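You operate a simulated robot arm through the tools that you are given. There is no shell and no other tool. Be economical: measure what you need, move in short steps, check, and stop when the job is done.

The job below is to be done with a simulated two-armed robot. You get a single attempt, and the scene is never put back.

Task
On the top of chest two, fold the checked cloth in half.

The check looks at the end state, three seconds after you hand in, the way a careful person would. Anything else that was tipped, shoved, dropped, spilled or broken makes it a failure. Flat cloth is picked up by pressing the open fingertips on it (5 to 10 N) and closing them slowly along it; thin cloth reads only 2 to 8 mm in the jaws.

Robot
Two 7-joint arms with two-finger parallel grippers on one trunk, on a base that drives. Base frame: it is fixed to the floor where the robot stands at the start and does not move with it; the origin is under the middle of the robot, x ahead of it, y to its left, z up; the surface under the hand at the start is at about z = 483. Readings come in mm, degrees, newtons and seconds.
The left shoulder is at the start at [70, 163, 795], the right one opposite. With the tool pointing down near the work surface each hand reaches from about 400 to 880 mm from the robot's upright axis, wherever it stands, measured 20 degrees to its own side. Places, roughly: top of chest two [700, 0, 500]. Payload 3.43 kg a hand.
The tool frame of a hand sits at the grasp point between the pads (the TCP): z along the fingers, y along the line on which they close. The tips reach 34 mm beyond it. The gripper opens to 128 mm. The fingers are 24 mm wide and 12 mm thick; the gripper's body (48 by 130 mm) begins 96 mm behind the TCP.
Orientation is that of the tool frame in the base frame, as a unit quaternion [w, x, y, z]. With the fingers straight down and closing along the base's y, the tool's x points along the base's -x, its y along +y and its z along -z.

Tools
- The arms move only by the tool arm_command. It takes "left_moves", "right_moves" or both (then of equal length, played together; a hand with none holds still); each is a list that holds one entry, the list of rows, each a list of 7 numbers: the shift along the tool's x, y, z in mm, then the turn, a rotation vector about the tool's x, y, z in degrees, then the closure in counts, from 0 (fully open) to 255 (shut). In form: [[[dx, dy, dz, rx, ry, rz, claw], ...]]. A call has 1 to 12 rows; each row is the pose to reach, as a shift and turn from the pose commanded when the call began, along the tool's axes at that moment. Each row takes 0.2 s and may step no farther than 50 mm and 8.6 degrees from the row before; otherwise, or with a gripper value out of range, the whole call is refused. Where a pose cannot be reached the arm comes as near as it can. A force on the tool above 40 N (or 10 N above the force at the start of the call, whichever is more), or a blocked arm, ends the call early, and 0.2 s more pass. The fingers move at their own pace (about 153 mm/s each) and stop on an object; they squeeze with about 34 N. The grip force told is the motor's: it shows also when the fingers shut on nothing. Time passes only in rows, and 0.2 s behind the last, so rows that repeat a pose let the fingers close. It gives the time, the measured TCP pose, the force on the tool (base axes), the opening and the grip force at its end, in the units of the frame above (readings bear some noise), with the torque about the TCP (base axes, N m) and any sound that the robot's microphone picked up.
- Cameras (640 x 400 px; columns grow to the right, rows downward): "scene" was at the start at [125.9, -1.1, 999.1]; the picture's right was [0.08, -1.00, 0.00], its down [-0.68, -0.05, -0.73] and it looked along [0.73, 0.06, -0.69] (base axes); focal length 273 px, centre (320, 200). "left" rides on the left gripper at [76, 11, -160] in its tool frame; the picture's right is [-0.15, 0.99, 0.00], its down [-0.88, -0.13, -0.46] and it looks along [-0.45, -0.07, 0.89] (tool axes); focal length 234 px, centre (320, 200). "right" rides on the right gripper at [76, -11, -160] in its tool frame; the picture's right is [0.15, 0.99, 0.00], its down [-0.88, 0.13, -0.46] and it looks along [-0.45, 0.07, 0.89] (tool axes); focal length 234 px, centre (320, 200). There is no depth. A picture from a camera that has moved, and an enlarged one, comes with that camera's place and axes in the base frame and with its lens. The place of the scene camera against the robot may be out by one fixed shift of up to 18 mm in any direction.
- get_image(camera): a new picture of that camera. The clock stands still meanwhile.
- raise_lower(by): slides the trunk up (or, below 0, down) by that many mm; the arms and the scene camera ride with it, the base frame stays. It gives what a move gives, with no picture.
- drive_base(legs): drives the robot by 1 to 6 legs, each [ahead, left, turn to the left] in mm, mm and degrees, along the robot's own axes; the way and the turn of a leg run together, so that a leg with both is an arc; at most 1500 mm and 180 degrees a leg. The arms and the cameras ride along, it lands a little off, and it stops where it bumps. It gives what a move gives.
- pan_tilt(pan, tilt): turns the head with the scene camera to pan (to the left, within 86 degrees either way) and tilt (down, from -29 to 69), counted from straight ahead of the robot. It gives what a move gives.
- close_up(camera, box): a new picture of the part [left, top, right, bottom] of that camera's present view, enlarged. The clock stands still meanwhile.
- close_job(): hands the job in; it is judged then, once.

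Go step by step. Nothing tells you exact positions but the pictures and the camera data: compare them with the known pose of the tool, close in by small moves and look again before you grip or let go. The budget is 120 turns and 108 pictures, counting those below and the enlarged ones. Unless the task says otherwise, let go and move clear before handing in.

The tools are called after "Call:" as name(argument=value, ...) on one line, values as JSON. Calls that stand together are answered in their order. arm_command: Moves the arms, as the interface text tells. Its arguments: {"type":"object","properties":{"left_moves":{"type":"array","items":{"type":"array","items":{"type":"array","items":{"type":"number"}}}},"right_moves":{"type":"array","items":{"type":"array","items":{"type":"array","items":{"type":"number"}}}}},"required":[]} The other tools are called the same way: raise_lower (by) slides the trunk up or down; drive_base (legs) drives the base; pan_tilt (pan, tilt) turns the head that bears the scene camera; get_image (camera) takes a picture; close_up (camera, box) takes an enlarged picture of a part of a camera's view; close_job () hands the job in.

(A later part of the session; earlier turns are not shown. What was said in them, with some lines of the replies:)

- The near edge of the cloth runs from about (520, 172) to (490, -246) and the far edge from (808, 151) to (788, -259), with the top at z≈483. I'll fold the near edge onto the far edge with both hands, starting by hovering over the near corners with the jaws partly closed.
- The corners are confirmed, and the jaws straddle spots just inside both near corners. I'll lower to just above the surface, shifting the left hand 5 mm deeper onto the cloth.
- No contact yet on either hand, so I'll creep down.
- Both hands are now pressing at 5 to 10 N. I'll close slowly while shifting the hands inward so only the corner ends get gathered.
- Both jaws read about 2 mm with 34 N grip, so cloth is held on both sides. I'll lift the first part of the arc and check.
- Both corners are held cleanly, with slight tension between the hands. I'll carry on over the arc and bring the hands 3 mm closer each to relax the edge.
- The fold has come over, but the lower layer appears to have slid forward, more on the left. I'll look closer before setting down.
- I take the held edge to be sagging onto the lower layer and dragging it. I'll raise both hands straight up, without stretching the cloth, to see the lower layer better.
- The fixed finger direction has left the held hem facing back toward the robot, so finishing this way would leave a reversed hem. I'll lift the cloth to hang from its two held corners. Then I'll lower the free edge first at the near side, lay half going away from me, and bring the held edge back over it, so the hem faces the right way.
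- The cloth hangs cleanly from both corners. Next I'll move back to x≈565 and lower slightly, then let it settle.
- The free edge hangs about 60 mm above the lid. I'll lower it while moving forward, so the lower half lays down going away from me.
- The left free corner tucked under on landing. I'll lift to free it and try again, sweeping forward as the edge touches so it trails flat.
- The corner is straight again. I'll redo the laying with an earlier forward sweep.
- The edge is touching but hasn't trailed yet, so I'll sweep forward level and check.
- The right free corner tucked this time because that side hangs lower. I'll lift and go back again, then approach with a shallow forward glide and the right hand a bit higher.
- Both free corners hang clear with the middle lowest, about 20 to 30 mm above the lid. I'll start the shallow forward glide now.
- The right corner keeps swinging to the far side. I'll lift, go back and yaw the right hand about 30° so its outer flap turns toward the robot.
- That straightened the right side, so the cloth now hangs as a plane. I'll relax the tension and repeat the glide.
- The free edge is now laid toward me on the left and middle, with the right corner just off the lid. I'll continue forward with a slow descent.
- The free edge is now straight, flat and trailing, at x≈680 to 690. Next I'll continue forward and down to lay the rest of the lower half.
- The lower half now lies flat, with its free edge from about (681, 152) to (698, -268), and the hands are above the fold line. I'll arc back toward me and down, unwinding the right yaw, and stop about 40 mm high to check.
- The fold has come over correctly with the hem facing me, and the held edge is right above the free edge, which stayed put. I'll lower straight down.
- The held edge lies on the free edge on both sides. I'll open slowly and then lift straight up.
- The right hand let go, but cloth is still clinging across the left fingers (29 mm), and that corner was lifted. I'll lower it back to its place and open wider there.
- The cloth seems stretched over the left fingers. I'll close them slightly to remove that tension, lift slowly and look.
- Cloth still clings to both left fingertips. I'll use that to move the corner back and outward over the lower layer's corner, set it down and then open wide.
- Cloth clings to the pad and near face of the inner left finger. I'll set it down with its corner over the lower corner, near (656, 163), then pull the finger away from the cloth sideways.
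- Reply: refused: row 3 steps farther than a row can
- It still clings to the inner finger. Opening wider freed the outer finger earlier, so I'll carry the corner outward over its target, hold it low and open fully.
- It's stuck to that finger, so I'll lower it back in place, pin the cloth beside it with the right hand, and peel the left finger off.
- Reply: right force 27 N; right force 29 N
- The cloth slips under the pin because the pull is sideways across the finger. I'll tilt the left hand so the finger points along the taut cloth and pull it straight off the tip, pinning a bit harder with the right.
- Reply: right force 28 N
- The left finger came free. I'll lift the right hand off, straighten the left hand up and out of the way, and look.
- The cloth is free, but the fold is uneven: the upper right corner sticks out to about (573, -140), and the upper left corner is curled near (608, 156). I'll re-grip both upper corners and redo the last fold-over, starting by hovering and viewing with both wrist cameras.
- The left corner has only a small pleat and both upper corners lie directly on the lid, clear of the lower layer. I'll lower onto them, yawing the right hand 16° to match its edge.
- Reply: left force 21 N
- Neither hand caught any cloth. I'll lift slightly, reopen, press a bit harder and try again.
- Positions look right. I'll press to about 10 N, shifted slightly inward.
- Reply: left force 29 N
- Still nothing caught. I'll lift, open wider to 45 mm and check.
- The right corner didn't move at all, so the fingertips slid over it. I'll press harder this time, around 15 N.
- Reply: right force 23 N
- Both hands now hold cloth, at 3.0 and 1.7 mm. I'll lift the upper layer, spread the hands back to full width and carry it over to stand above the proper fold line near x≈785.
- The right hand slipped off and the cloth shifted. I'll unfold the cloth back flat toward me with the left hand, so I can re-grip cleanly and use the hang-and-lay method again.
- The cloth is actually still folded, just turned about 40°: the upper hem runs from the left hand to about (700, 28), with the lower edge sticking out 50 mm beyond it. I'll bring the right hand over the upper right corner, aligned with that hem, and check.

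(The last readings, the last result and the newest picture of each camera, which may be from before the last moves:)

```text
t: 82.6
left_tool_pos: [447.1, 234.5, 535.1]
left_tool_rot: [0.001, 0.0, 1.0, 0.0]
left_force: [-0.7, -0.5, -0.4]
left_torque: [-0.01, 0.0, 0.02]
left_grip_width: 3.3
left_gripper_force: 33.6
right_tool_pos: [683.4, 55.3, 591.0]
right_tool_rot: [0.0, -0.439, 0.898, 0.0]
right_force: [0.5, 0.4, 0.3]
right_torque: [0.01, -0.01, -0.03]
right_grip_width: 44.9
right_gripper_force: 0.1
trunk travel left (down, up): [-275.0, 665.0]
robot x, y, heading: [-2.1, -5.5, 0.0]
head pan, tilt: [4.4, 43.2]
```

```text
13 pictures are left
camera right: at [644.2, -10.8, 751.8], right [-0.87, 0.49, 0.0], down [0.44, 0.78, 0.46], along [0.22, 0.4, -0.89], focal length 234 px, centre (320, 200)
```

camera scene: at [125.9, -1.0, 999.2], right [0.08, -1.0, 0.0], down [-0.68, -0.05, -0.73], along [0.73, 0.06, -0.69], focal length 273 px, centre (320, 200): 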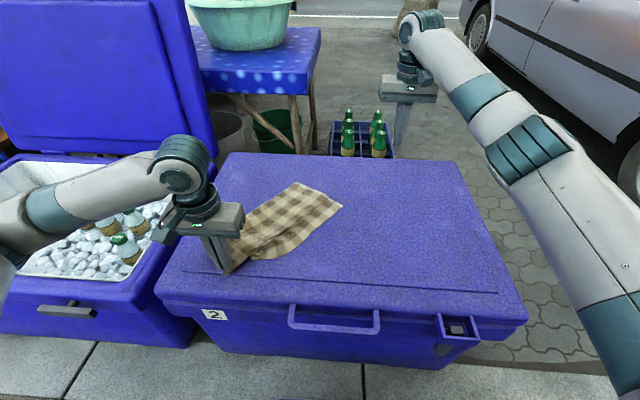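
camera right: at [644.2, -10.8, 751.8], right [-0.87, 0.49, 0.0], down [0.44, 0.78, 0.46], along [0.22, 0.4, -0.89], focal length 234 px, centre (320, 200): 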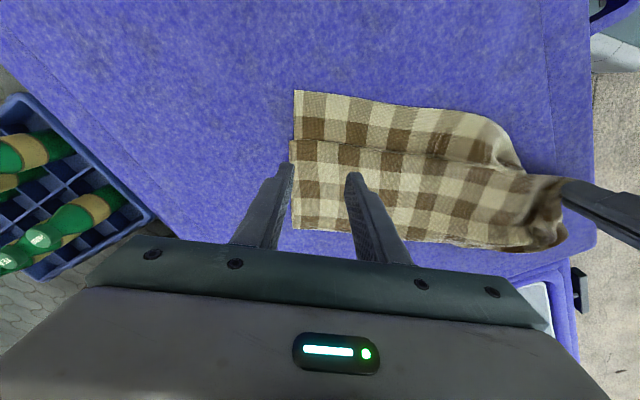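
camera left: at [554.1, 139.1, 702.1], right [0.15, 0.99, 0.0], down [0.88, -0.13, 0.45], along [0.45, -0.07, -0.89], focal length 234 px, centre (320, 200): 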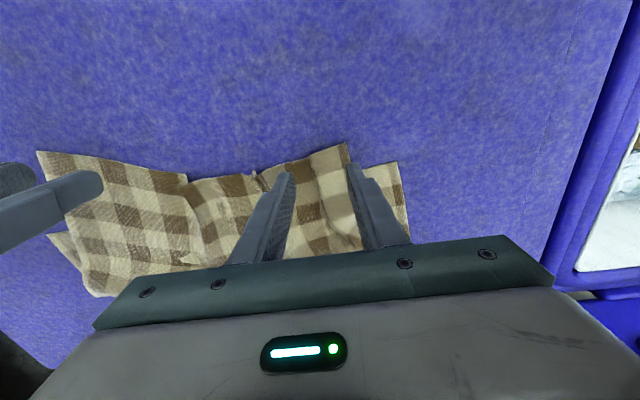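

The view is clear: the fingers straddle the upper hem 30 mm from its corner, well aligned. I'll lower and press.

Call:
arm_command(right_moves=[[[0, 0, 30, 0, 0, 0, 165], [0, 0, 52, 0, 0, 0, 165], [0, 0, 66, 0, 0, 0, 165], [0, 0, 71, 0, 0, 0, 165], [0, 0, 73, 0, 0, 0, 165], [0, 0, 73, 0, 0, 0, 165]]])

```text
t: 84.0
left_tool_pos: [447.9, 234.7, 535.0]
left_tool_rot: [0.0, 0.0, 1.0, 0.001]
left_force: [-0.3, -0.4, -0.9]
left_torque: [0.02, -0.02, -0.03]
left_grip_width: 3.1
left_gripper_force: 34.1
right_tool_pos: [682.8, 54.1, 520.5]
right_tool_rot: [0.0, -0.439, 0.899, -0.001]
right_force: [0.6, -0.4, 3.1]
right_torque: [0.0, -0.04, -0.02]
right_grip_width: 45.3
right_gripper_force: 0.1
trunk travel left (down, up): [-275.0, 665.0]
robot x, y, heading: [1.2, -2.7, 0.4]
head pan, tilt: [4.4, 43.2]
```

Call:
arm_command(right_moves=[[[0, 0, 1.2, 0, 0, 0, 165], [0, 0, 1.2, 0, 0, 0, 175], [0, 0, 1.2, 0, 0, 0, 184], [0, 0, 1.2, 0, 0, 0, 193], [0, 0, 1.2, 0, 0, 0, 202], [0, 0, 1.2, 0, 0, 0, 211], [0, 0, 1.2, 0, 0, 0, 220], [0, 0, 1.2, 0, 0, 0, 229], [0, 0, 1.2, 0, 0, 0, 238], [0, 0, 1.2, 0, 0, 0, 247], [0, 0, 1.2, 0, 0, 0, 255], [0, 0, 1.2, 0, 0, 0, 255]]])

```text
t: 86.6
left_tool_pos: [445.6, 235.4, 536.2]
left_tool_rot: [0.002, -0.001, 1.0, 0.0]
left_force: [-1.1, 0.1, -0.7]
left_torque: [0.01, 0.02, 0.01]
left_grip_width: 3.0
left_gripper_force: 33.8
right_tool_pos: [681.7, 55.1, 520.6]
right_tool_rot: [0.001, -0.438, 0.899, 0.0]
right_force: [1.6, -0.8, 16.2]
right_torque: [-0.04, -0.1, -0.01]
right_grip_width: 0.0
right_gripper_force: 32.7
trunk travel left (down, up): [-275.0, 665.0]
robot x, y, heading: [2.2, -0.9, -0.2]
head pan, tilt: [4.4, 43.2]
```

Call:
arm_command(right_moves=[[[0, 0, -8, 0, 0, 0, 165], [-4, 4, -8, 0, 0, 0, 150], [-4, 4, -8, 0, 0, 0, 150], [-4, 4, -2, 0, 0, 0, 150], [-4, 4, 1, 0, 0, 0, 150], [-4, 4, 1.8, 0, 0, 0, 150], [-4, 4, 1.8, 0, 0, 0, 150]]])

Call:
arm_command(right_moves=[[[0, 0, 0, 0, 0, 0, 160], [0, 0, 0, 0, 0, 0, 170], [0, 0, 0, 0, 0, 0, 180], [0, 0, 0, 0, 0, 0, 190], [0, 0, 0, 0, 0, 0, 200], [0, 0, 0, 0, 0, 0, 210], [0, 0, 0, 0, 0, 0, 220], [0, 0, 0, 0, 0, 0, 230], [0, 0, 0, 0, 0, 0, 240], [0, 0, 0, 0, 0, 0, 248], [0, 0, 0, 0, 0, 0, 255], [0, 0, 0, 0, 0, 0, 255]]])

```text
t: 88.2
left_tool_pos: [446.1, 234.0, 536.5]
left_tool_rot: [0.001, 0.0, 1.0, 0.0]
left_force: [-0.3, 0.3, 0.1]
left_torque: [0.0, -0.02, 0.01]
left_grip_width: 3.4
left_gripper_force: 33.7
right_tool_pos: [682.2, 62.1, 519.5]
right_tool_rot: [0.003, -0.439, 0.898, 0.0]
right_force: [3.8, -0.7, 23.2]
right_torque: [-0.04, -0.13, -0.03]
right_grip_width: 52.4
right_gripper_force: 0.1
trunk travel left (down, up): [-275.0, 665.0]
robot x, y, heading: [0.5, -5.5, -0.0]
head pan, tilt: [4.4, 43.2]
```

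```text
t: 90.8
left_tool_pos: [446.2, 233.8, 537.1]
left_tool_rot: [0.002, -0.001, 1.0, -0.001]
left_force: [6.7, -3.4, -0.5]
left_torque: [-0.12, -0.27, 0.1]
left_grip_width: 3.3
left_gripper_force: 33.8
right_tool_pos: [680.4, 60.8, 519.4]
right_tool_rot: [0.002, -0.439, 0.898, -0.001]
right_force: [-5.0, 2.7, 34.2]
right_torque: [0.02, 0.11, 0.04]
right_grip_width: 2.6
right_gripper_force: 33.8
trunk travel left (down, up): [-275.0, 665.0]
robot x, y, heading: [1.7, 1.8, -0.1]
head pan, tilt: [4.4, 43.2]
```

Both hands now hold the upper hem at 3.3 and 2.6 mm. I'll lift the cloth to hang and turn the hem back across (along y).

Call:
arm_command(left_moves=[[[-10.3, -7.8, -25, 0, 0, 0, 255], [-20.7, -15.7, -50, 0, 0, 0, 255], [-31, -23.5, -75, 0, 0, 0, 255], [-41.3, -31.3, -100, 0, 0, 0, 255], [-51.7, -39.2, -125, 0, 0, 0, 255], [-62, -47, -150, 0, 0, 0, 255], [-72.3, -54.8, -175, 0, 0, 0, 255], [-82.7, -62.7, -200, 0, 0, 0, 255], [-93, -70.5, -225, 0, 0, 0, 255], [-103.3, -78.3, -250, 0, 0, 0, 255], [-113.7, -86.2, -275, 0, 0, 0, 255], [-124, -94, -300, 0, 0, 0, 255]]], right_moves=[[[19.5, -3.6, -26, 0, 0, 4.3, 255], [39, -7.2, -52.5, 0, 0, 8.7, 255], [58.5, -10.8, -79, 0, 0, 13, 255], [78, -14.4, -105, 0, 0, 17.3, 255], [97.5, -18, -131, 0, 0, 21.7, 255], [117, -21.7, -157.5, 0, 0, 26, 255], [136.5, -25.3, -184, 0, 0, 30.3, 255], [156, -28.9, -210, 0, 0, 34.7, 255], [175.5, -32.5, -236, 0, 0, 39, 255], [195, -36.1, -262.5, 0, 0, 43.3, 255], [214.5, -39.7, -289, 0, 0, 47.7, 255], [234, -43.3, -315, 0, 0, 52, 255]]])

Call:
close_up(camera="scene", box=[220, 70, 500, 245])

```text
t: 93.4
left_tool_pos: [570.3, 138.9, 836.8]
left_tool_rot: [0.0, 0.0, 1.0, 0.0]
left_force: [-0.6, -0.5, -0.3]
left_torque: [0.0, -0.04, -0.01]
left_grip_width: 3.0
left_gripper_force: 34.3
right_tool_pos: [572.4, -151.1, 833.6]
right_tool_rot: [0.0, -0.001, 1.0, 0.0]
right_force: [-0.3, 0.5, -0.7]
right_torque: [0.02, -0.03, 0.03]
right_grip_width: 2.6
right_gripper_force: 34.2
trunk travel left (down, up): [-275.0, 665.0]
robot x, y, heading: [2.1, 1.6, -0.0]
head pan, tilt: [4.4, 43.2]
```

```text
2.29 times, centred on (360, 158) of scene
camera zoom: at [125.2, -1.6, 999.1], right [0.08, -1.0, 0.0], down [-0.68, -0.05, -0.73], along [0.73, 0.06, -0.68], focal length 625 px, centre (229, 297)
```

zoom: 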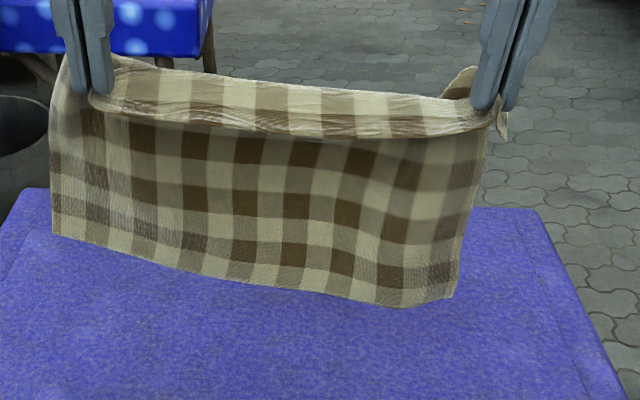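

The cloth hangs flat again from both hands. I'll repeat the setup that worked: go back to x≈483, right hand yawed 30° and slightly higher, and let it settle.

Call:
arm_command(left_moves=[[[15, 0, 5, 0, 0, 0, 255], [32, 0, 10, 0, 0, 0, 255], [50, 0, 16, 0, 0, 0, 255], [68, 0, 22, 0, 0, 0, 255], [87, 0, 28, 0, 0, 0, 255], [87, 0, 30, 0, 0, 0, 255], [87, 0, 30, 0, 0, 0, 255], [87, 0, 30, 0, 0, 0, 255], [87, 0, 30, 0, 0, 0, 255], [87, 0, 30, 0, 0, 0, 255]]], right_moves=[[[15, 1, 3, 0, 0, 6, 255], [32, 2, 6, 0, 0, 12, 255], [50, 4, 9, 0, 0, 18, 255], [68, 5, 12, 0, 0, 24, 255], [87, 6, 15, 0, 0, 30, 255], [87, 6, 17, 0, 0, 30, 255], [87, 6, 17, 0, 0, 30, 255], [87, 6, 17, 0, 0, 30, 255], [87, 6, 17, 0, 0, 30, 255], [87, 6, 17, 0, 0, 30, 255]]])

Call:
close_up(camera="scene", box=[220, 110, 500, 285])

```text
t: 95.6
left_tool_pos: [484.1, 140.5, 805.1]
left_tool_rot: [0.0, 0.0, 1.0, 0.0]
left_force: [0.0, -4.9, 0.3]
left_torque: [-0.2, -0.01, -0.06]
left_grip_width: 2.9
left_gripper_force: 34.7
right_tool_pos: [484.3, -144.6, 814.6]
right_tool_rot: [0.0, 0.259, 0.966, 0.0]
right_force: [-0.1, 4.9, 0.5]
right_torque: [0.16, 0.03, 0.19]
right_grip_width: 2.6
right_gripper_force: 34.1
trunk travel left (down, up): [-275.0, 665.0]
robot x, y, heading: [1.2, 1.1, -0.1]
head pan, tilt: [4.4, 43.2]
```

```text
2.29 times, centred on (360, 198) of scene
camera zoom: at [125.9, -1.1, 999.1], right [0.08, -1.0, 0.0], down [-0.68, -0.05, -0.73], along [0.73, 0.06, -0.69], focal length 625 px, centre (229, 206)
```

zoom: 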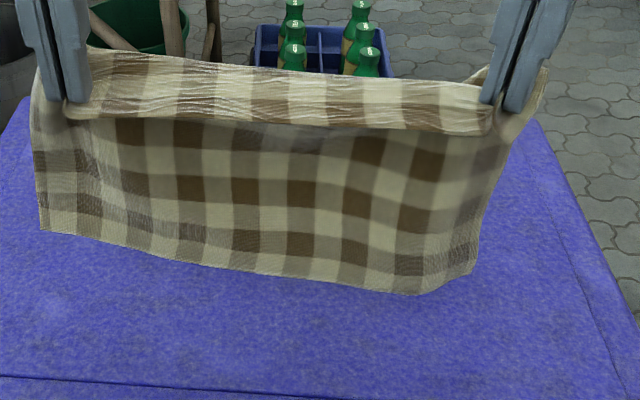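

It's ready. I'll repeat the shallow forward glide.

Call:
arm_command(left_moves=[[[-20, 0, 14, 0, 0, 0, 255], [-50, 0, 26, 0, 0, 0, 255], [-80, 0, 36, 0, 0, 0, 255], [-110, 0, 44, 0, 0, 0, 255], [-140, 0, 51, 0, 0, 0, 255], [-170, 0, 58, 0, 0, 0, 255], [-190, 0, 63, 0, 0, 0, 255], [-210, 0, 69, 0, 0, 0, 255], [-230, 0, 77, 0, 0, 0, 255], [-245, 0, 86, 0, 0, 0, 255]]], right_moves=[[[-17.3, 10, 14, 0, 0, 0, 255], [-43.3, 25, 26, 0, 0, 0, 255], [-69.3, 40, 36, 0, 0, 0, 255], [-95.3, 55, 44, 0, 0, 0, 255], [-121.2, 70, 51, 0, 0, 0, 255], [-147.2, 85, 58, 0, 0, 0, 255], [-164.5, 95, 63, 0, 0, 0, 255], [-181.9, 105, 69, 0, 0, 0, 255], [-199.2, 115, 77, 0, 0, 0, 255], [-212.2, 122.5, 86, 0, 0, 0, 255]]])

Call:
close_up(camera="scene", box=[240, 110, 480, 260])

```text
t: 97.8
left_tool_pos: [729.8, 141.3, 718.5]
left_tool_rot: [-0.001, 0.0, 1.0, 0.0]
left_force: [0.1, -4.9, -0.3]
left_torque: [-0.17, 0.01, -0.06]
left_grip_width: 2.9
left_gripper_force: 34.0
right_tool_pos: [729.6, -144.2, 728.4]
right_tool_rot: [0.0, 0.259, 0.966, 0.0]
right_force: [-0.1, 4.5, -0.3]
right_torque: [0.17, 0.01, 0.2]
right_grip_width: 2.5
right_gripper_force: 34.2
trunk travel left (down, up): [-275.0, 665.0]
robot x, y, heading: [-1.4, 1.7, -0.0]
head pan, tilt: [4.4, 43.2]
```

```text
2.67 times, centred on (360, 185) of scene
camera zoom: at [126.5, -1.1, 999.0], right [0.08, -1.0, 0.0], down [-0.68, -0.05, -0.73], along [0.73, 0.06, -0.69], focal length 729 px, centre (213, 240)
```

zoom: 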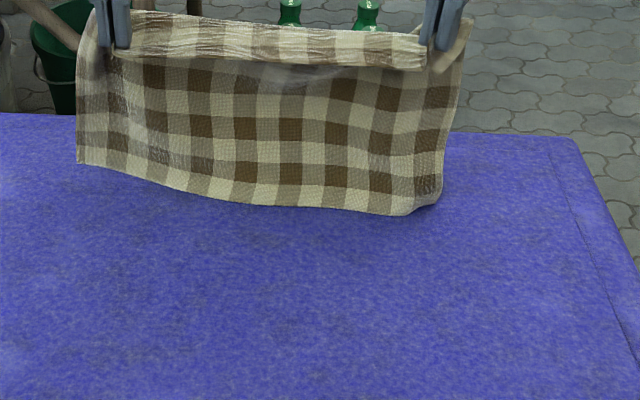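

The left side of the free edge is still about 35 mm above the lid because the left grip sits deeper. I'll go back and repeat the glide with the left hand lower so the free edge is level.

Call:
arm_command(left_moves=[[[5, 0, -25, 0, 0, 0, 255], [25, 0, -45, 0, 0, 0, 255], [55, 0, -50, 0, 0, 0, 255], [88, 0, -50, 0, 0, 0, 255], [121, 0, -45, 0, 0, 0, 255], [154, 0, -38, 0, 0, 0, 255], [187, 0, -30, 0, 0, 0, 255], [218, 0, -20, 0, 0, 0, 255], [238, 0, -12, 0, 0, 0, 255], [245, 0, -9, 0, 0, 0, 255], [245, 0, -9, 0, 0, 0, 255], [245, 0, -9, 0, 0, 0, 255]]], right_moves=[[[4.3, -2.5, -30, 0, 0, 0, 255], [21.7, -12.5, -60, 0, 0, 0, 255], [47.6, -27.5, -80, 0, 0, 0, 255], [76.2, -44, -85, 0, 0, 0, 255], [104.8, -60.5, -80, 0, 0, 0, 255], [133.4, -77, -75, 0, 0, 0, 255], [161.9, -93.5, -68, 0, 0, 0, 255], [188.8, -109, -58, 0, 0, 0, 255], [206.1, -119, -50, 0, 0, 0, 255], [212.2, -122.5, -48, 0, 0, 0, 255], [212.2, -122.5, -48, 0, 0, 0, 255], [212.2, -122.5, -48, 0, 0, 0, 255]]])

Call:
close_up(camera="scene", box=[220, 130, 500, 305])

```text
t: 100.4
left_tool_pos: [483.9, 140.9, 727.9]
left_tool_rot: [-0.001, -0.001, 1.0, 0.001]
left_force: [0.4, -8.1, 1.0]
left_torque: [-0.26, -0.05, -0.13]
left_grip_width: 3.1
left_gripper_force: 33.8
right_tool_pos: [484.1, -143.5, 776.6]
right_tool_rot: [-0.001, 0.259, 0.966, -0.001]
right_force: [-1.4, 8.4, -1.8]
right_torque: [0.27, 0.08, 0.22]
right_grip_width: 2.7
right_gripper_force: 34.0
trunk travel left (down, up): [-275.0, 665.0]
robot x, y, heading: [2.0, 0.5, -0.2]
head pan, tilt: [4.4, 43.2]
```

```text
2.29 times, centred on (360, 218) of scene
camera zoom: at [125.9, -1.1, 999.1], right [0.08, -1.0, 0.0], down [-0.68, -0.05, -0.73], along [0.73, 0.06, -0.69], focal length 625 px, centre (229, 160)
```

zoom: 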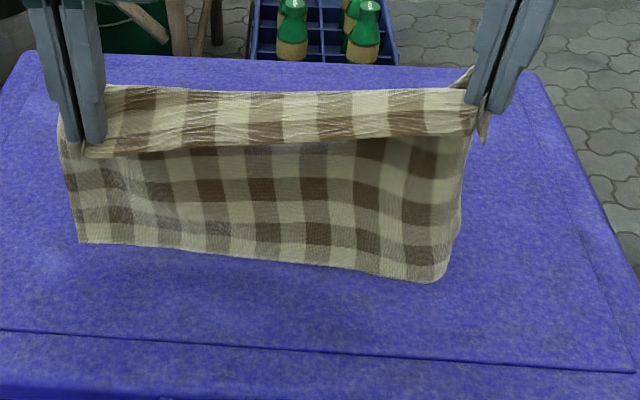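

Call:
arm_command(left_moves=[[[-20, -1, 14, 0, 0, 0, 255], [-50, -2, 26, 0, 0, 0, 255], [-80, -2, 36, 0, 0, 0, 255], [-110, -2, 44, 0, 0, 0, 255], [-140, -2, 51, 0, 0, 0, 255], [-170, -2, 58, 0, 0, 0, 255], [-190, -2, 63, 0, 0, 0, 255], [-210, -2, 69, 0, 0, 0, 255], [-230, -2, 77, 0, 0, 0, 255], [-245, -2, 86, 0, 0, 0, 255]]], right_moves=[[[-17.3, 10, 8, 0, 0, 0, 255], [-43.3, 25, 18, 0, 0, 0, 255], [-69.3, 40, 27, 0, 0, 0, 255], [-95.3, 55, 35, 0, 0, 0, 255], [-121.2, 70, 42, 0, 0, 0, 255], [-147.2, 85, 49, 0, 0, 0, 255], [-164.5, 95, 55, 0, 0, 0, 255], [-181.9, 105, 62, 0, 0, 0, 255], [-199.2, 115, 71, 0, 0, 0, 255], [-212.2, 122.5, 82, 0, 0, 0, 255]]])

Call:
close_up(camera="scene", box=[240, 110, 480, 260])

```text
t: 102.6
left_tool_pos: [729.8, 139.0, 640.6]
left_tool_rot: [0.0, 0.0, 1.0, 0.0]
left_force: [0.9, -6.4, 0.9]
left_torque: [-0.21, -0.03, -0.1]
left_grip_width: 3.2
left_gripper_force: 33.9
right_tool_pos: [730.1, -143.2, 695.2]
right_tool_rot: [-0.001, 0.259, 0.966, 0.0]
right_force: [-0.7, 5.9, -2.9]
right_torque: [0.25, 0.04, 0.21]
right_grip_width: 2.6
right_gripper_force: 34.5
trunk travel left (down, up): [-275.0, 665.0]
robot x, y, heading: [-0.1, -1.2, -0.2]
head pan, tilt: [4.4, 43.2]
```

```text
2.67 times, centred on (360, 185) of scene
camera zoom: at [126.4, -1.1, 999.0], right [0.08, -1.0, 0.0], down [-0.68, -0.05, -0.73], along [0.73, 0.06, -0.69], focal length 729 px, centre (213, 240)
```

zoom: 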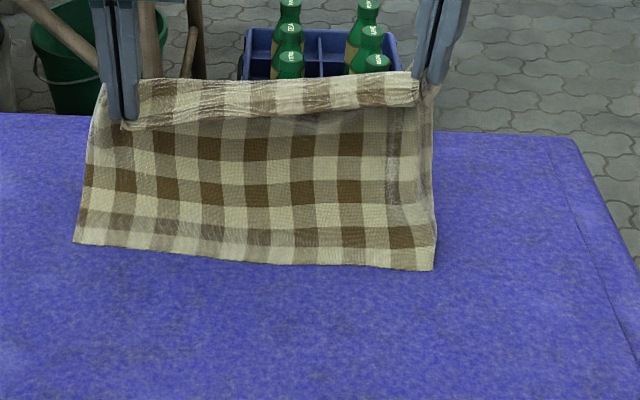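

The free edge is down straight and flat at x≈665. I'll lay the rest of the lower half.

Call:
arm_command(left_moves=[[[-16, 0, 5, 0, 0, 0, 255], [-32, 0, 10, 0, 0, 0, 255], [-46, 0, 16, 0, 0, 0, 255], [-59, 0, 22, 0, 0, 0, 255], [-70, 0, 29, 0, 0, 0, 255]]], right_moves=[[[-13.9, 8, 11, 0, 0, 0, 255], [-27.7, 16, 23, 0, 0, 0, 255], [-39.8, 23, 36, 0, 0, 0, 255], [-51.1, 29.5, 50, 0, 0, 0, 255], [-60.6, 35, 63, 0, 0, 0, 255]]])

Call:
get_image(camera="left")

```text
t: 103.8
left_tool_pos: [800.0, 139.0, 613.3]
left_tool_rot: [0.0, 0.001, 1.0, 0.0]
left_force: [0.3, -4.4, -0.2]
left_torque: [-0.13, 0.02, -0.08]
left_grip_width: 2.7
left_gripper_force: 34.1
right_tool_pos: [799.5, -144.9, 631.1]
right_tool_rot: [0.001, 0.259, 0.966, 0.0]
right_force: [0.3, 3.4, 0.1]
right_torque: [0.18, -0.01, 0.19]
right_grip_width: 2.6
right_gripper_force: 33.9
trunk travel left (down, up): [-275.0, 665.0]
robot x, y, heading: [-1.4, 1.4, -0.3]
head pan, tilt: [4.4, 43.2]
```

```text
7 pictures are left
camera left: at [723.9, 150.5, 772.6], right [0.15, 0.99, 0.0], down [0.88, -0.13, 0.45], along [0.45, -0.07, -0.89], focal length 234 px, centre (320, 200)
```

left: 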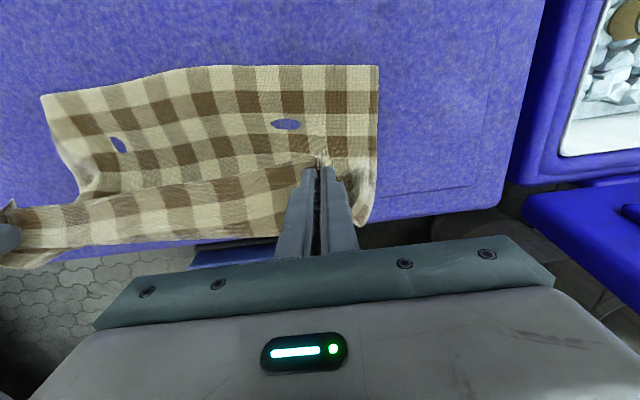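

The free edge has slid to about (720, 212)–(693, -166), so the fold line must be farther out. I'll advance the hands a bit more before folding back.

Call:
arm_command(left_moves=[[[-12, 2, -6, 0, 0, 0, 255], [-24, 4, -10, 0, 0, 0, 255], [-36, 6, -8, 0, 0, 0, 255], [-46, 8, -2, 0, 0, 0, 255]]], right_moves=[[[-7, 5.5, -4, 0, 0, -4, 255], [-13, 11, -5, 0, 0, -8, 255], [-19.5, 16.5, -2, 0, 0, -12, 255], [-24, 20, 4, 0, 0, -16, 255]]])

Call:
get_image(camera="left")

```text
t: 104.8
left_tool_pos: [829.7, 150.2, 617.8]
left_tool_rot: [0.0, 0.0, 1.0, 0.0]
left_force: [0.1, -2.9, 0.1]
left_torque: [-0.07, 0.01, -0.06]
left_grip_width: 3.3
left_gripper_force: 33.7
left hand out of reach, approached as far as the arm can: row 3, 4
right_tool_pos: [826.5, -140.4, 627.7]
right_tool_rot: [0.001, 0.122, 0.993, 0.0]
right_force: [-0.1, 2.7, -0.8]
right_torque: [0.13, 0.05, 0.03]
right_grip_width: 2.6
right_gripper_force: 34.1
right hand out of reach, approached as far as the arm can: row 4
trunk travel left (down, up): [-275.0, 665.0]
robot x, y, heading: [-1.2, 2.2, 0.3]
head pan, tilt: [4.4, 43.2]
```

```text
6 pictures are left
camera left: at [754.7, 161.7, 776.8], right [0.15, 0.99, 0.0], down [0.88, -0.13, 0.46], along [0.45, -0.07, -0.89], focal length 234 px, centre (320, 200)
```

left: 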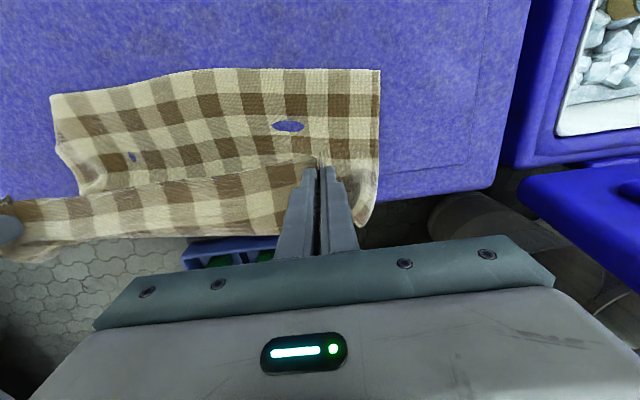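

The cloth is actually already curled over, with the fold at x≈885 and the lower layer about 135 mm deep, so only the final fold-back remains. I'll bring the hem back and down over the free edge, stopping 40 mm high.

Call:
arm_command(left_moves=[[[9, 4, 1, 0, 0, 0, 255], [18.5, 8, 4, 0, 0, 0, 255], [27, 12, 9, 0, 0, 0, 255], [35, 16, 16, 0, 0, 0, 255], [42, 20, 24, 0, 0, 0, 255], [48.5, 24, 34, 0, 0, 0, 255], [53.5, 28, 45, 0, 0, 0, 255], [60, 31, 57, 0, 0, 0, 255]]], right_moves=[[[13.5, 1.3, 1.1, 0, 0, -1.7, 255], [26.8, 2.6, 4.6, 0, 0, -3.5, 255], [39.4, 4.1, 10, 0, 0, -5.2, 255], [51.1, 5.8, 18, 0, 0, -7, 255], [61.7, 7.8, 27.5, 0, 0, -8.7, 255], [71, 10.1, 38.8, 0, 0, -10.5, 255], [78.4, 12.9, 51, 0, 0, -12.2, 255], [84.4, 16, 65, 0, 0, -14, 255]]])

Call:
get_image(camera="left")

```text
t: 106.6
left_tool_pos: [770.3, 182.3, 559.4]
left_tool_rot: [-0.001, 0.0, 1.0, 0.0]
left_force: [-0.6, -0.4, 0.1]
left_torque: [0.0, -0.02, -0.03]
left_grip_width: 3.2
left_gripper_force: 33.9
right_tool_pos: [749.1, -104.2, 563.3]
right_tool_rot: [0.0, 0.0, 1.0, -0.001]
right_force: [0.6, -0.6, 0.8]
right_torque: [0.03, 0.0, -0.02]
right_grip_width: 2.6
right_gripper_force: 33.5
trunk travel left (down, up): [-275.0, 665.0]
robot x, y, heading: [-1.9, 2.3, -0.5]
head pan, tilt: [4.4, 43.2]
```

```text
5 pictures are left
camera left: at [695.3, 193.5, 719.9], right [0.15, 0.99, 0.0], down [0.88, -0.13, 0.45], along [0.45, -0.07, -0.89], focal length 234 px, centre (320, 200)
```

left: 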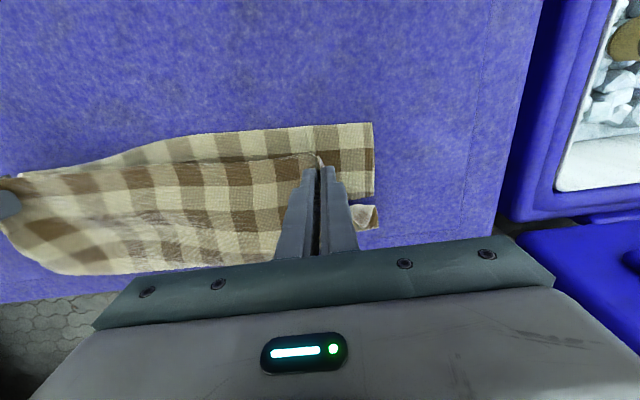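

The hem is nearly over the free edge. I'll lower to light contact, about 10 mm closer, then open slowly so the fingertips spread the gathered bits, and lift a little.

Call:
arm_command(left_moves=[[[4, 0, 12, 0, 0, 0, 255], [8, 0, 24, 0, 0, 0, 255], [10, 0, 33, 0, 0, 0, 255], [10, 0, 38, 0, 0, 0, 255], [10, 0, 39, 0, 0, 0, 255], [10, 0, 39, 0, 0, 0, 255]]], right_moves=[[[2, 0, 13, 0, 0, 0, 255], [4, 0, 26, 0, 0, 0, 255], [4, 0, 36, 0, 0, 0, 255], [4, 0, 41, 0, 0, 0, 255], [4, 0, 43, 0, 0, 0, 255], [4, 0, 43, 0, 0, 0, 255]]])

Call:
arm_command(left_moves=[[[0, 0, 0, 0, 0, 0, 240], [0, 0, 0, 0, 0, 0, 220], [0, 0, 0, 0, 0, 0, 200], [0, 0, 0, 0, 0, 0, 180], [0, 0, 0, 0, 0, 0, 160], [0, 0, 0, 0, 0, 0, 140], [0, 0, 0, 0, 0, 0, 120], [0, 0, 0, 0, 0, 0, 120]]], right_moves=[[[0, 0, 0, 0, 0, 0, 240], [0, 0, 0, 0, 0, 0, 220], [0, 0, 0, 0, 0, 0, 200], [0, 0, 0, 0, 0, 0, 180], [0, 0, 0, 0, 0, 0, 160], [0, 0, 0, 0, 0, 0, 140], [0, 0, 0, 0, 0, 0, 120], [0, 0, 0, 0, 0, 0, 120]]])

```text
t: 108.0
left_tool_pos: [760.1, 181.4, 521.4]
left_tool_rot: [0.0, 0.0, 1.0, 0.001]
left_force: [0.0, 0.6, 0.1]
left_torque: [-0.01, 0.0, -0.02]
left_grip_width: 3.4
left_gripper_force: 34.4
right_tool_pos: [745.5, -103.3, 521.3]
right_tool_rot: [0.001, 0.0, 1.0, 0.0]
right_force: [-0.7, 0.2, 4.8]
right_torque: [0.02, -0.01, -0.05]
right_grip_width: 2.5
right_gripper_force: 33.6
trunk travel left (down, up): [-275.0, 665.0]
robot x, y, heading: [1.7, -1.8, -0.4]
head pan, tilt: [4.4, 43.2]
```

```text
t: 109.8
left_tool_pos: [760.9, 182.0, 522.7]
left_tool_rot: [0.001, 0.0, 1.0, 0.0]
left_force: [1.2, 0.2, 0.0]
left_torque: [0.0, -0.01, 0.0]
left_grip_width: 67.6
left_gripper_force: 0.1
right_tool_pos: [744.7, -104.3, 521.8]
right_tool_rot: [0.001, 0.0, 1.0, -0.001]
right_force: [0.1, -0.6, 8.5]
right_torque: [-0.12, -0.07, 0.01]
right_grip_width: 62.1
right_gripper_force: 0.1
trunk travel left (down, up): [-275.0, 665.0]
robot x, y, heading: [-0.3, -0.8, -0.2]
head pan, tilt: [4.4, 43.2]
```

Call:
arm_command(left_moves=[[[0, 0, 0, 0, 0, 0, 120], [0, 0, 0, 0, 0, 0, 120], [0, 0, 0, 0, 0, 0, 120], [0, 0, 0, 0, 0, 0, 120], [0, 0, -8, 0, 0, 0, 120], [0, 0, -20, 0, 0, 0, 120], [0, 0, -40, 0, 0, 0, 120]]], right_moves=[[[0, 0, 0, 0, 0, 0, 90], [0, 0, 0, 0, 0, 0, 50], [0, 0, 0, 0, 0, 0, 0], [0, 0, 0, 0, 0, 0, 0], [0, 0, -8, 0, 0, 0, 0], [0, 0, -20, 0, 0, 0, 0], [0, 0, -40, 0, 0, 0, 0]]])

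Call:
close_up(camera="scene", box=[220, 100, 460, 250])

```text
t: 111.4
left_tool_pos: [761.1, 181.3, 562.2]
left_tool_rot: [0.0, 0.0, 1.0, -0.001]
left_force: [0.5, 0.6, 0.5]
left_torque: [-0.02, -0.04, 0.02]
left_grip_width: 67.7
left_gripper_force: 0.1
right_tool_pos: [746.1, -103.7, 559.5]
right_tool_rot: [0.001, 0.0, 1.0, -0.001]
right_force: [-0.3, 0.1, -0.7]
right_torque: [0.01, 0.0, 0.02]
right_grip_width: 128.1
right_gripper_force: 0.1
trunk travel left (down, up): [-275.0, 665.0]
robot x, y, heading: [-0.2, 2.0, 0.1]
head pan, tilt: [4.4, 43.2]
```

```text
2.67 times, centred on (340, 175) of scene
camera zoom: at [125.6, -1.0, 999.1], right [0.08, -1.0, 0.0], down [-0.68, -0.05, -0.73], along [0.73, 0.06, -0.68], focal length 729 px, centre (267, 267)
```

zoom: 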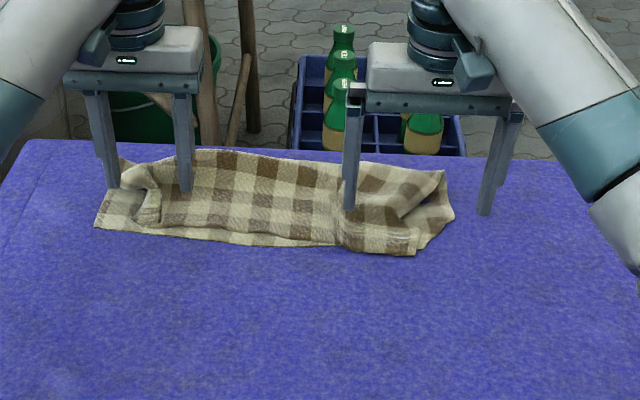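

The cloth looks roughly folded. I'll lift the hands farther and check whether both are free.

Call:
arm_command(left_moves=[[[0, 0, -20, 0, 0, 0, 120], [0, 0, -45, 0, 0, 0, 120], [0, 0, -80, 0, 0, 0, 120], [0, 0, -120, 0, 0, 0, 120]]], right_moves=[[[0, 0, -20, 0, 0, 0, 0], [0, 0, -45, 0, 0, 0, 0], [0, 0, -80, 0, 0, 0, 0], [0, 0, -120, 0, 0, 0, 0]]])

Call:
close_up(camera="scene", box=[220, 100, 460, 250])

```text
t: 112.4
left_tool_pos: [761.4, 180.2, 683.1]
left_tool_rot: [0.0, 0.0, 1.0, 0.001]
left_force: [0.2, -0.2, 0.7]
left_torque: [-0.04, -0.02, 0.0]
left_grip_width: 67.8
left_gripper_force: 0.0
right_tool_pos: [743.8, -104.5, 680.9]
right_tool_rot: [0.001, 0.0, 1.0, -0.001]
right_force: [0.1, 0.6, 0.3]
right_torque: [0.04, 0.0, 0.01]
right_grip_width: 128.0
right_gripper_force: 0.0
trunk travel left (down, up): [-275.0, 665.0]
robot x, y, heading: [1.1, -0.9, -0.0]
head pan, tilt: [4.4, 43.2]
```

```text
2.67 times, centred on (340, 175) of scene
camera zoom: at [124.9, -1.2, 999.1], right [0.08, -1.0, 0.0], down [-0.68, -0.05, -0.73], along [0.73, 0.06, -0.68], focal length 729 px, centre (267, 267)
```

zoom: 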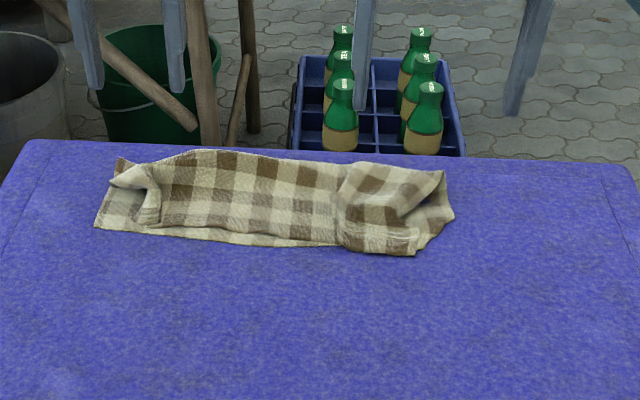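

Both hands are free, and the hem lies along the free edge. The left upper corner is curled inward and the right end has a pleat, so I'll look at the left one closely.

Call:
close_up(camera="left", box=[60, 80, 400, 290])

```text
1.88 times, centred on (230, 185) of left
camera zoom: at [684.7, 192.5, 842.3], right [0.15, 0.99, 0.0], down [0.88, -0.13, 0.46], along [0.45, -0.07, -0.89], focal length 441 px, centre (489, 228)
```

zoom: 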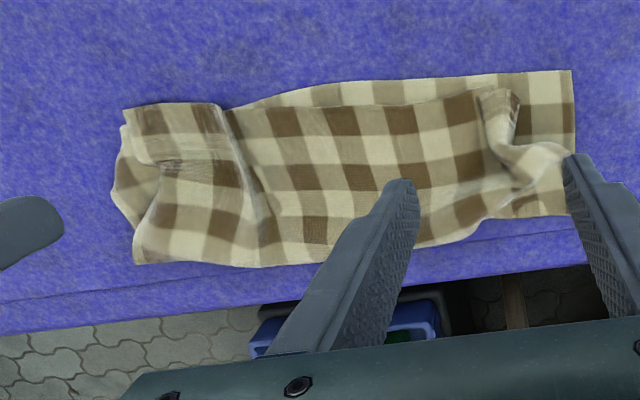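

The right upper corner is already on the lower corner; only the left upper corner is curled over by about 30 mm. I'll brush it open outward with the closed left fingertips, lightly.

Call:
arm_command(left_moves=[[[-2, -10, 20, 0, 0, 0, 200], [-5, -22, 55, 0, 0, 0, 255], [-5, -22, 95, 0, 0, 0, 255], [-5, -22, 130, 0, 0, 0, 255], [-5, -22, 150, 0, 0, 0, 255], [-5, -22, 158, 0, 0, 0, 255], [-5, -22, 160, 0, 0, 0, 255]]], right_moves=[[[0, -20, 0, 0, 0, 0, 0], [0, -40, 0, 0, 0, 0, 0], [0, -60, -10, 0, 0, 0, 0], [0, -80, -20, 0, 0, 0, 0], [0, -100, -20, 0, 0, 0, 0], [0, -100, -20, 0, 0, 0, 0], [0, -100, -20, 0, 0, 0, 0]]])

Call:
arm_command(left_moves=[[[0, 8, 0, 0, 0, 0, 255], [0, 16, 0, 0, 0, 0, 255], [0, 24, 0, 0, 0, 0, 255], [0, 33, 0, 0, 0, 0, 255], [0, 42, 0, 0, 0, 0, 255], [0, 52, 0, 0, 0, 0, 255], [0, 62, 0, 0, 0, 0, 255], [0, 72, 0, 0, 0, 0, 255], [0, 84, -2, 0, 0, 0, 255], [0, 98, -8, 0, 0, 0, 255], [0, 115, -30, 0, 0, 0, 255], [0, 120, -75, 0, 0, 0, 255]]])

Call:
close_up(camera="scene", box=[220, 100, 460, 250])

```text
t: 114.0
left_tool_pos: [765.4, 158.8, 521.6]
left_tool_rot: [0.001, 0.001, 1.0, 0.0]
left_force: [0.3, 0.2, 0.8]
left_torque: [0.03, -0.01, -0.01]
left_grip_width: 0.0
left_gripper_force: 33.1
right_tool_pos: [745.9, -203.9, 698.6]
right_tool_rot: [0.0, 0.0, 1.0, 0.0]
right_force: [0.0, -0.4, 0.3]
right_torque: [0.01, -0.01, -0.04]
right_grip_width: 128.0
right_gripper_force: 0.0
trunk travel left (down, up): [-275.0, 665.0]
robot x, y, heading: [-3.4, -2.5, -0.2]
head pan, tilt: [4.4, 43.2]
```

```text
t: 116.6
left_tool_pos: [765.7, 279.9, 598.8]
left_tool_rot: [0.001, 0.0, 1.0, 0.001]
left_force: [0.4, 0.0, 0.1]
left_torque: [0.01, -0.03, -0.03]
left_grip_width: 0.0
left_gripper_force: 32.9
right_tool_pos: [744.0, -204.8, 700.3]
right_tool_rot: [0.001, -0.001, 1.0, 0.001]
right_force: [-0.9, -0.6, 0.7]
right_torque: [0.0, 0.02, 0.04]
right_grip_width: 128.1
right_gripper_force: 0.1
trunk travel left (down, up): [-275.0, 665.0]
robot x, y, heading: [1.3, 0.3, -0.2]
head pan, tilt: [4.4, 43.2]
```

```text
2.67 times, centred on (340, 175) of scene
camera zoom: at [125.4, -1.3, 999.1], right [0.08, -1.0, 0.0], down [-0.68, -0.05, -0.73], along [0.73, 0.06, -0.68], focal length 729 px, centre (267, 267)
```

zoom: 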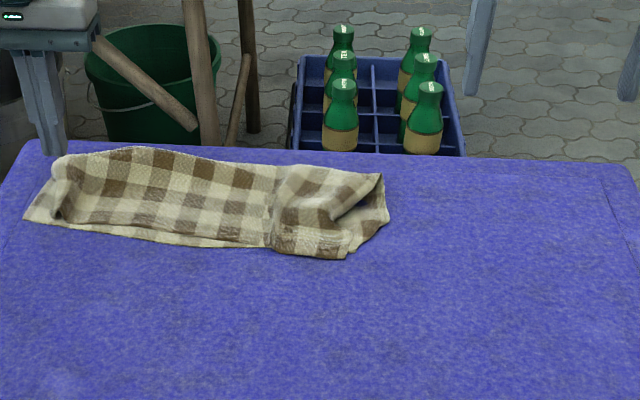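

The curl opened and the whole cloth slid a little left, still on the lid. To take out the right pleat, I'll pin the left part lightly and draw the upper right corner outward about 38 mm.

Call:
arm_command(left_moves=[[[-2, -12, 10, 0, 0, 0, 255], [-4, -24, 22, 0, 0, 0, 255], [-6, -36, 35, 0, 0, 0, 255], [-8, -50, 48, 0, 0, 0, 255], [-9, -60, 60, 0, 0, 0, 255], [-9, -69, 70, 0, 0, 0, 255], [-9, -69, 75, 0, 0, 0, 255], [-9, -69, 77, 0, 0, 0, 255], [-9, -69, 78.5, 0, 0, 0, 255]]], right_moves=[[[3, 42, 0, 0, 0, 0, 150], [6, 85, 5, 0, 0, 0, 255], [9, 128, 15, 0, 0, 0, 255], [12, 168, 35, 0, 0, 0, 255], [14, 200, 70, 0, 0, 0, 255], [14, 206, 110, 0, 0, 0, 255], [14, 206, 145, 0, 0, 0, 255], [14, 206, 168, 0, 0, 0, 255], [14, 206, 176, 0, 0, 0, 255]]])

```text
t: 118.6
left_tool_pos: [775.5, 210.3, 519.8]
left_tool_rot: [0.001, 0.0, 1.0, 0.0]
left_force: [-1.0, 1.9, 9.2]
left_torque: [0.03, 0.08, -0.02]
left_grip_width: 0.0
left_gripper_force: 33.0
right_tool_pos: [732.0, 3.0, 523.8]
right_tool_rot: [0.001, -0.001, 1.0, 0.0]
right_force: [-0.4, -0.2, -0.4]
right_torque: [-0.01, -0.03, -0.04]
right_grip_width: 0.0
right_gripper_force: 33.6
trunk travel left (down, up): [-275.0, 665.0]
robot x, y, heading: [-0.2, 2.5, 0.2]
head pan, tilt: [4.4, 43.2]
```

Call:
arm_command(right_moves=[[[0, 0, 1.5, 0, 0, 0, 255], [0, -4, 2.5, 0, 0, 0, 255], [0, -9, 2.5, 0, 0, 0, 255], [0, -14, 2.5, 0, 0, 0, 255], [0, -19, 2.5, 0, 0, 0, 255], [0, -24, 2.5, 0, 0, 0, 255], [0, -29, 2.5, 0, 0, 0, 255], [0, -34, 2.5, 0, 0, 0, 255], [0, -38, 2.5, 0, 0, 0, 255], [0, -38, 2.5, 0, 0, 0, 255]]])

Call:
arm_command(left_moves=[[[0, 0, -3, 0, 0, 0, 255], [0, 0, -10, 0, 0, 0, 255], [0, 0, -25, 0, 0, 0, 255], [0, 0, -55, 0, 0, 0, 255], [0, 20, -95, 0, 0, 0, 255], [0, 50, -125, 0, 0, 0, 255]]], right_moves=[[[0, 0, -3, 0, 0, 0, 255], [0, 0, -10, 0, 0, 0, 255], [0, 0, -25, 0, 0, 0, 255], [0, 0, -55, 0, 0, 0, 255], [0, -20, -95, 0, 0, 0, 255], [0, -60, -125, 0, 0, 0, 255]]])

Call:
close_up(camera="scene", box=[220, 100, 460, 250])

```text
t: 120.8
left_tool_pos: [773.5, 210.4, 519.4]
left_tool_rot: [0.001, 0.0, 1.0, -0.001]
left_force: [3.3, 3.1, 16.6]
left_torque: [0.11, 0.05, -0.03]
left_grip_width: 0.0
left_gripper_force: 32.6
right_tool_pos: [731.1, -35.8, 522.5]
right_tool_rot: [0.001, 0.0, 1.0, 0.0]
right_force: [0.1, 0.3, -0.3]
right_torque: [0.03, 0.01, -0.01]
right_grip_width: 0.0
right_gripper_force: 33.1
trunk travel left (down, up): [-275.0, 665.0]
robot x, y, heading: [-1.2, -0.9, -0.1]
head pan, tilt: [4.4, 43.2]
```

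```text
t: 122.2
left_tool_pos: [772.8, 259.5, 642.4]
left_tool_rot: [-0.001, 0.0, 1.0, 0.0]
left_force: [-0.1, -0.4, -1.1]
left_torque: [0.04, 0.01, 0.01]
left_grip_width: 0.1
left_gripper_force: 33.3
right_tool_pos: [731.4, -96.6, 647.5]
right_tool_rot: [0.001, -0.001, 1.0, 0.0]
right_force: [-0.5, -0.3, -0.7]
right_torque: [0.03, -0.01, 0.0]
right_grip_width: 0.0
right_gripper_force: 33.0
trunk travel left (down, up): [-275.0, 665.0]
robot x, y, heading: [-3.1, -0.5, 0.0]
head pan, tilt: [4.4, 43.2]
```

```text
2.67 times, centred on (340, 175) of scene
camera zoom: at [125.3, -1.3, 999.1], right [0.08, -1.0, 0.0], down [-0.68, -0.05, -0.73], along [0.73, 0.06, -0.68], focal length 729 px, centre (267, 267)
```

zoom: 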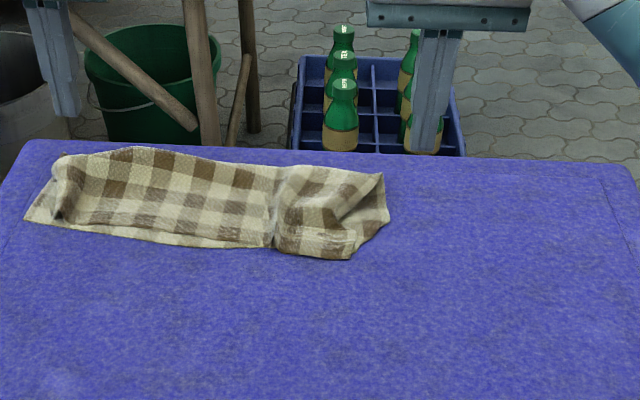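

The right fingertips never quite touched, so nothing changed there, and I'm out of pictures. The cloth is where I last saw it, so I'll repeat the same gentle stroke once with actual contact, pinning the left as before.

Call:
arm_command(left_moves=[[[0, -20, 30, 0, 0, 0, 255], [0, -40, 60, 0, 0, 0, 255], [0, -50, 90, 0, 0, 0, 255], [0, -50, 112, 0, 0, 0, 255], [0, -50, 120, 0, 0, 0, 255], [0, -50, 123, 0, 0, 0, 255], [0, -50, 124.5, 0, 0, 0, 255], [0, -50, 124.5, 0, 0, 0, 255]]], right_moves=[[[0, 40, 5, 0, 0, 0, 255], [0, 75, 25, 0, 0, 0, 255], [0, 95, 60, 0, 0, 0, 255], [0, 95, 95, 0, 0, 0, 255], [0, 95, 115, 0, 0, 0, 255], [0, 95, 122, 0, 0, 0, 255], [0, 95, 126, 0, 0, 0, 255], [0, 95, 127, 0, 0, 0, 255]]])

```text
t: 124.0
left_tool_pos: [774.4, 209.7, 519.4]
left_tool_rot: [0.001, 0.0, 1.0, 0.0]
left_force: [-0.4, 1.7, 10.3]
left_torque: [0.05, 0.08, -0.01]
left_grip_width: 0.1
left_gripper_force: 33.0
right_tool_pos: [730.7, -1.8, 520.8]
right_tool_rot: [0.001, -0.001, 1.0, 0.0]
right_force: [0.6, 1.1, 4.2]
right_torque: [0.03, 0.0, 0.02]
right_grip_width: 0.0
right_gripper_force: 33.3
trunk travel left (down, up): [-275.0, 665.0]
robot x, y, heading: [-0.2, -0.1, 0.0]
head pan, tilt: [4.4, 43.2]
```

Contact is 4 N on the right and 10 N on the left pin, so I'll stroke outward and then lift both hands clear.

Call:
arm_command(right_moves=[[[0, -4, 0.3, 0, 0, 0, 255], [0, -8, 0.3, 0, 0, 0, 255], [0, -12, 0.3, 0, 0, 0, 255], [0, -17, 0.3, 0, 0, 0, 255], [0, -22, 0.3, 0, 0, 0, 255], [0, -27, 0.3, 0, 0, 0, 255], [0, -31, 0.3, 0, 0, 0, 255], [0, -35, 0.3, 0, 0, 0, 255]]])

Call:
arm_command(left_moves=[[[0, 0, -3, 0, 0, 0, 255], [0, 0, -10, 0, 0, 0, 255], [0, 0, -25, 0, 0, 0, 255], [0, 0, -55, 0, 0, 0, 255], [20, 20, -95, 0, 0, 0, 255], [50, 40, -125, 0, 0, 0, 255]]], right_moves=[[[0, 0, -3, 0, 0, 0, 255], [0, 0, -10, 0, 0, 0, 255], [0, 0, -25, 0, 0, 0, 255], [0, 0, -55, 0, 0, 0, 255], [20, -20, -95, 0, 0, 0, 255], [50, -50, -125, 0, 0, 0, 255]]])

```text
t: 125.8
left_tool_pos: [773.2, 209.8, 519.5]
left_tool_rot: [0.001, -0.001, 1.0, 0.0]
left_force: [2.5, -1.2, 10.9]
left_torque: [-0.04, 0.02, 0.03]
left_grip_width: 0.0
left_gripper_force: 32.9
right_tool_pos: [731.2, -36.6, 520.6]
right_tool_rot: [0.002, -0.001, 1.0, 0.0]
right_force: [0.8, 5.6, 6.4]
right_torque: [0.09, -0.01, 0.03]
right_grip_width: 0.0
right_gripper_force: 33.2
trunk travel left (down, up): [-275.0, 665.0]
robot x, y, heading: [-0.1, 1.8, 0.0]
head pan, tilt: [4.4, 43.2]
```

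```text
refused: row 6 steps farther than a row can; nothing moved
```

The stroke met a steady 5.6 N drag, so cloth was being drawn out. Now I'll lift both hands clear.

Call:
arm_command(left_moves=[[[0, 0, -3, 0, 0, 0, 255], [0, 0, -10, 0, 0, 0, 255], [0, 0, -25, 0, 0, 0, 255], [0, 0, -55, 0, 0, 0, 255], [10, 10, -95, 0, 0, 0, 255], [25, 25, -130, 0, 0, 0, 255], [55, 40, -155, 0, 0, 0, 255]]], right_moves=[[[0, 0, -3, 0, 0, 0, 255], [0, 0, -10, 0, 0, 0, 255], [0, 0, -25, 0, 0, 0, 255], [0, 0, -55, 0, 0, 0, 255], [10, -10, -95, 0, 0, 0, 255], [25, -25, -130, 0, 0, 0, 255], [55, -40, -155, 0, 0, 0, 255]]])

```text
t: 127.4
left_tool_pos: [720.2, 248.8, 674.2]
left_tool_rot: [0.0, 0.0, 1.0, -0.001]
left_force: [-0.6, -0.8, 0.1]
left_torque: [-0.01, -0.02, -0.03]
left_grip_width: 0.2
left_gripper_force: 32.9
right_tool_pos: [675.0, -75.0, 675.5]
right_tool_rot: [0.001, 0.0, 1.0, 0.0]
right_force: [-0.1, -0.2, -0.4]
right_torque: [0.0, 0.0, 0.02]
right_grip_width: 0.0
right_gripper_force: 33.4
trunk travel left (down, up): [-275.0, 665.0]
robot x, y, heading: [0.5, -2.3, 0.1]
head pan, tilt: [4.4, 43.2]
```

Both hands are clear and reading no load, so I'm handing in.

Call:
close_job()

```text
The job is handed in.
```

I folded the checked cloth in half on the top of chest two and handed the job in, but the fold is not neat, and I had no pictures left to check its final state.

- **Fold:** in the last picture, the upper hem lay along the lower edge for most of its length. The upper left corner stopped about 45 mm short of the lower one, and there was a pleat near the right end.
- **Last adjustment:** after that picture I pressed on the upper layer and drew its right end about 35 mm outward to pull the pleat out. I felt about 6 N of drag, but I don't know how it lies now.
- **Position:** the cloth ended up further back and to the left than where it started, with its left corner close to the left edge of the lid.
- **Surroundings:** I saw nothing else tipped or moved in the pictures, and both hands are clear of the cloth.
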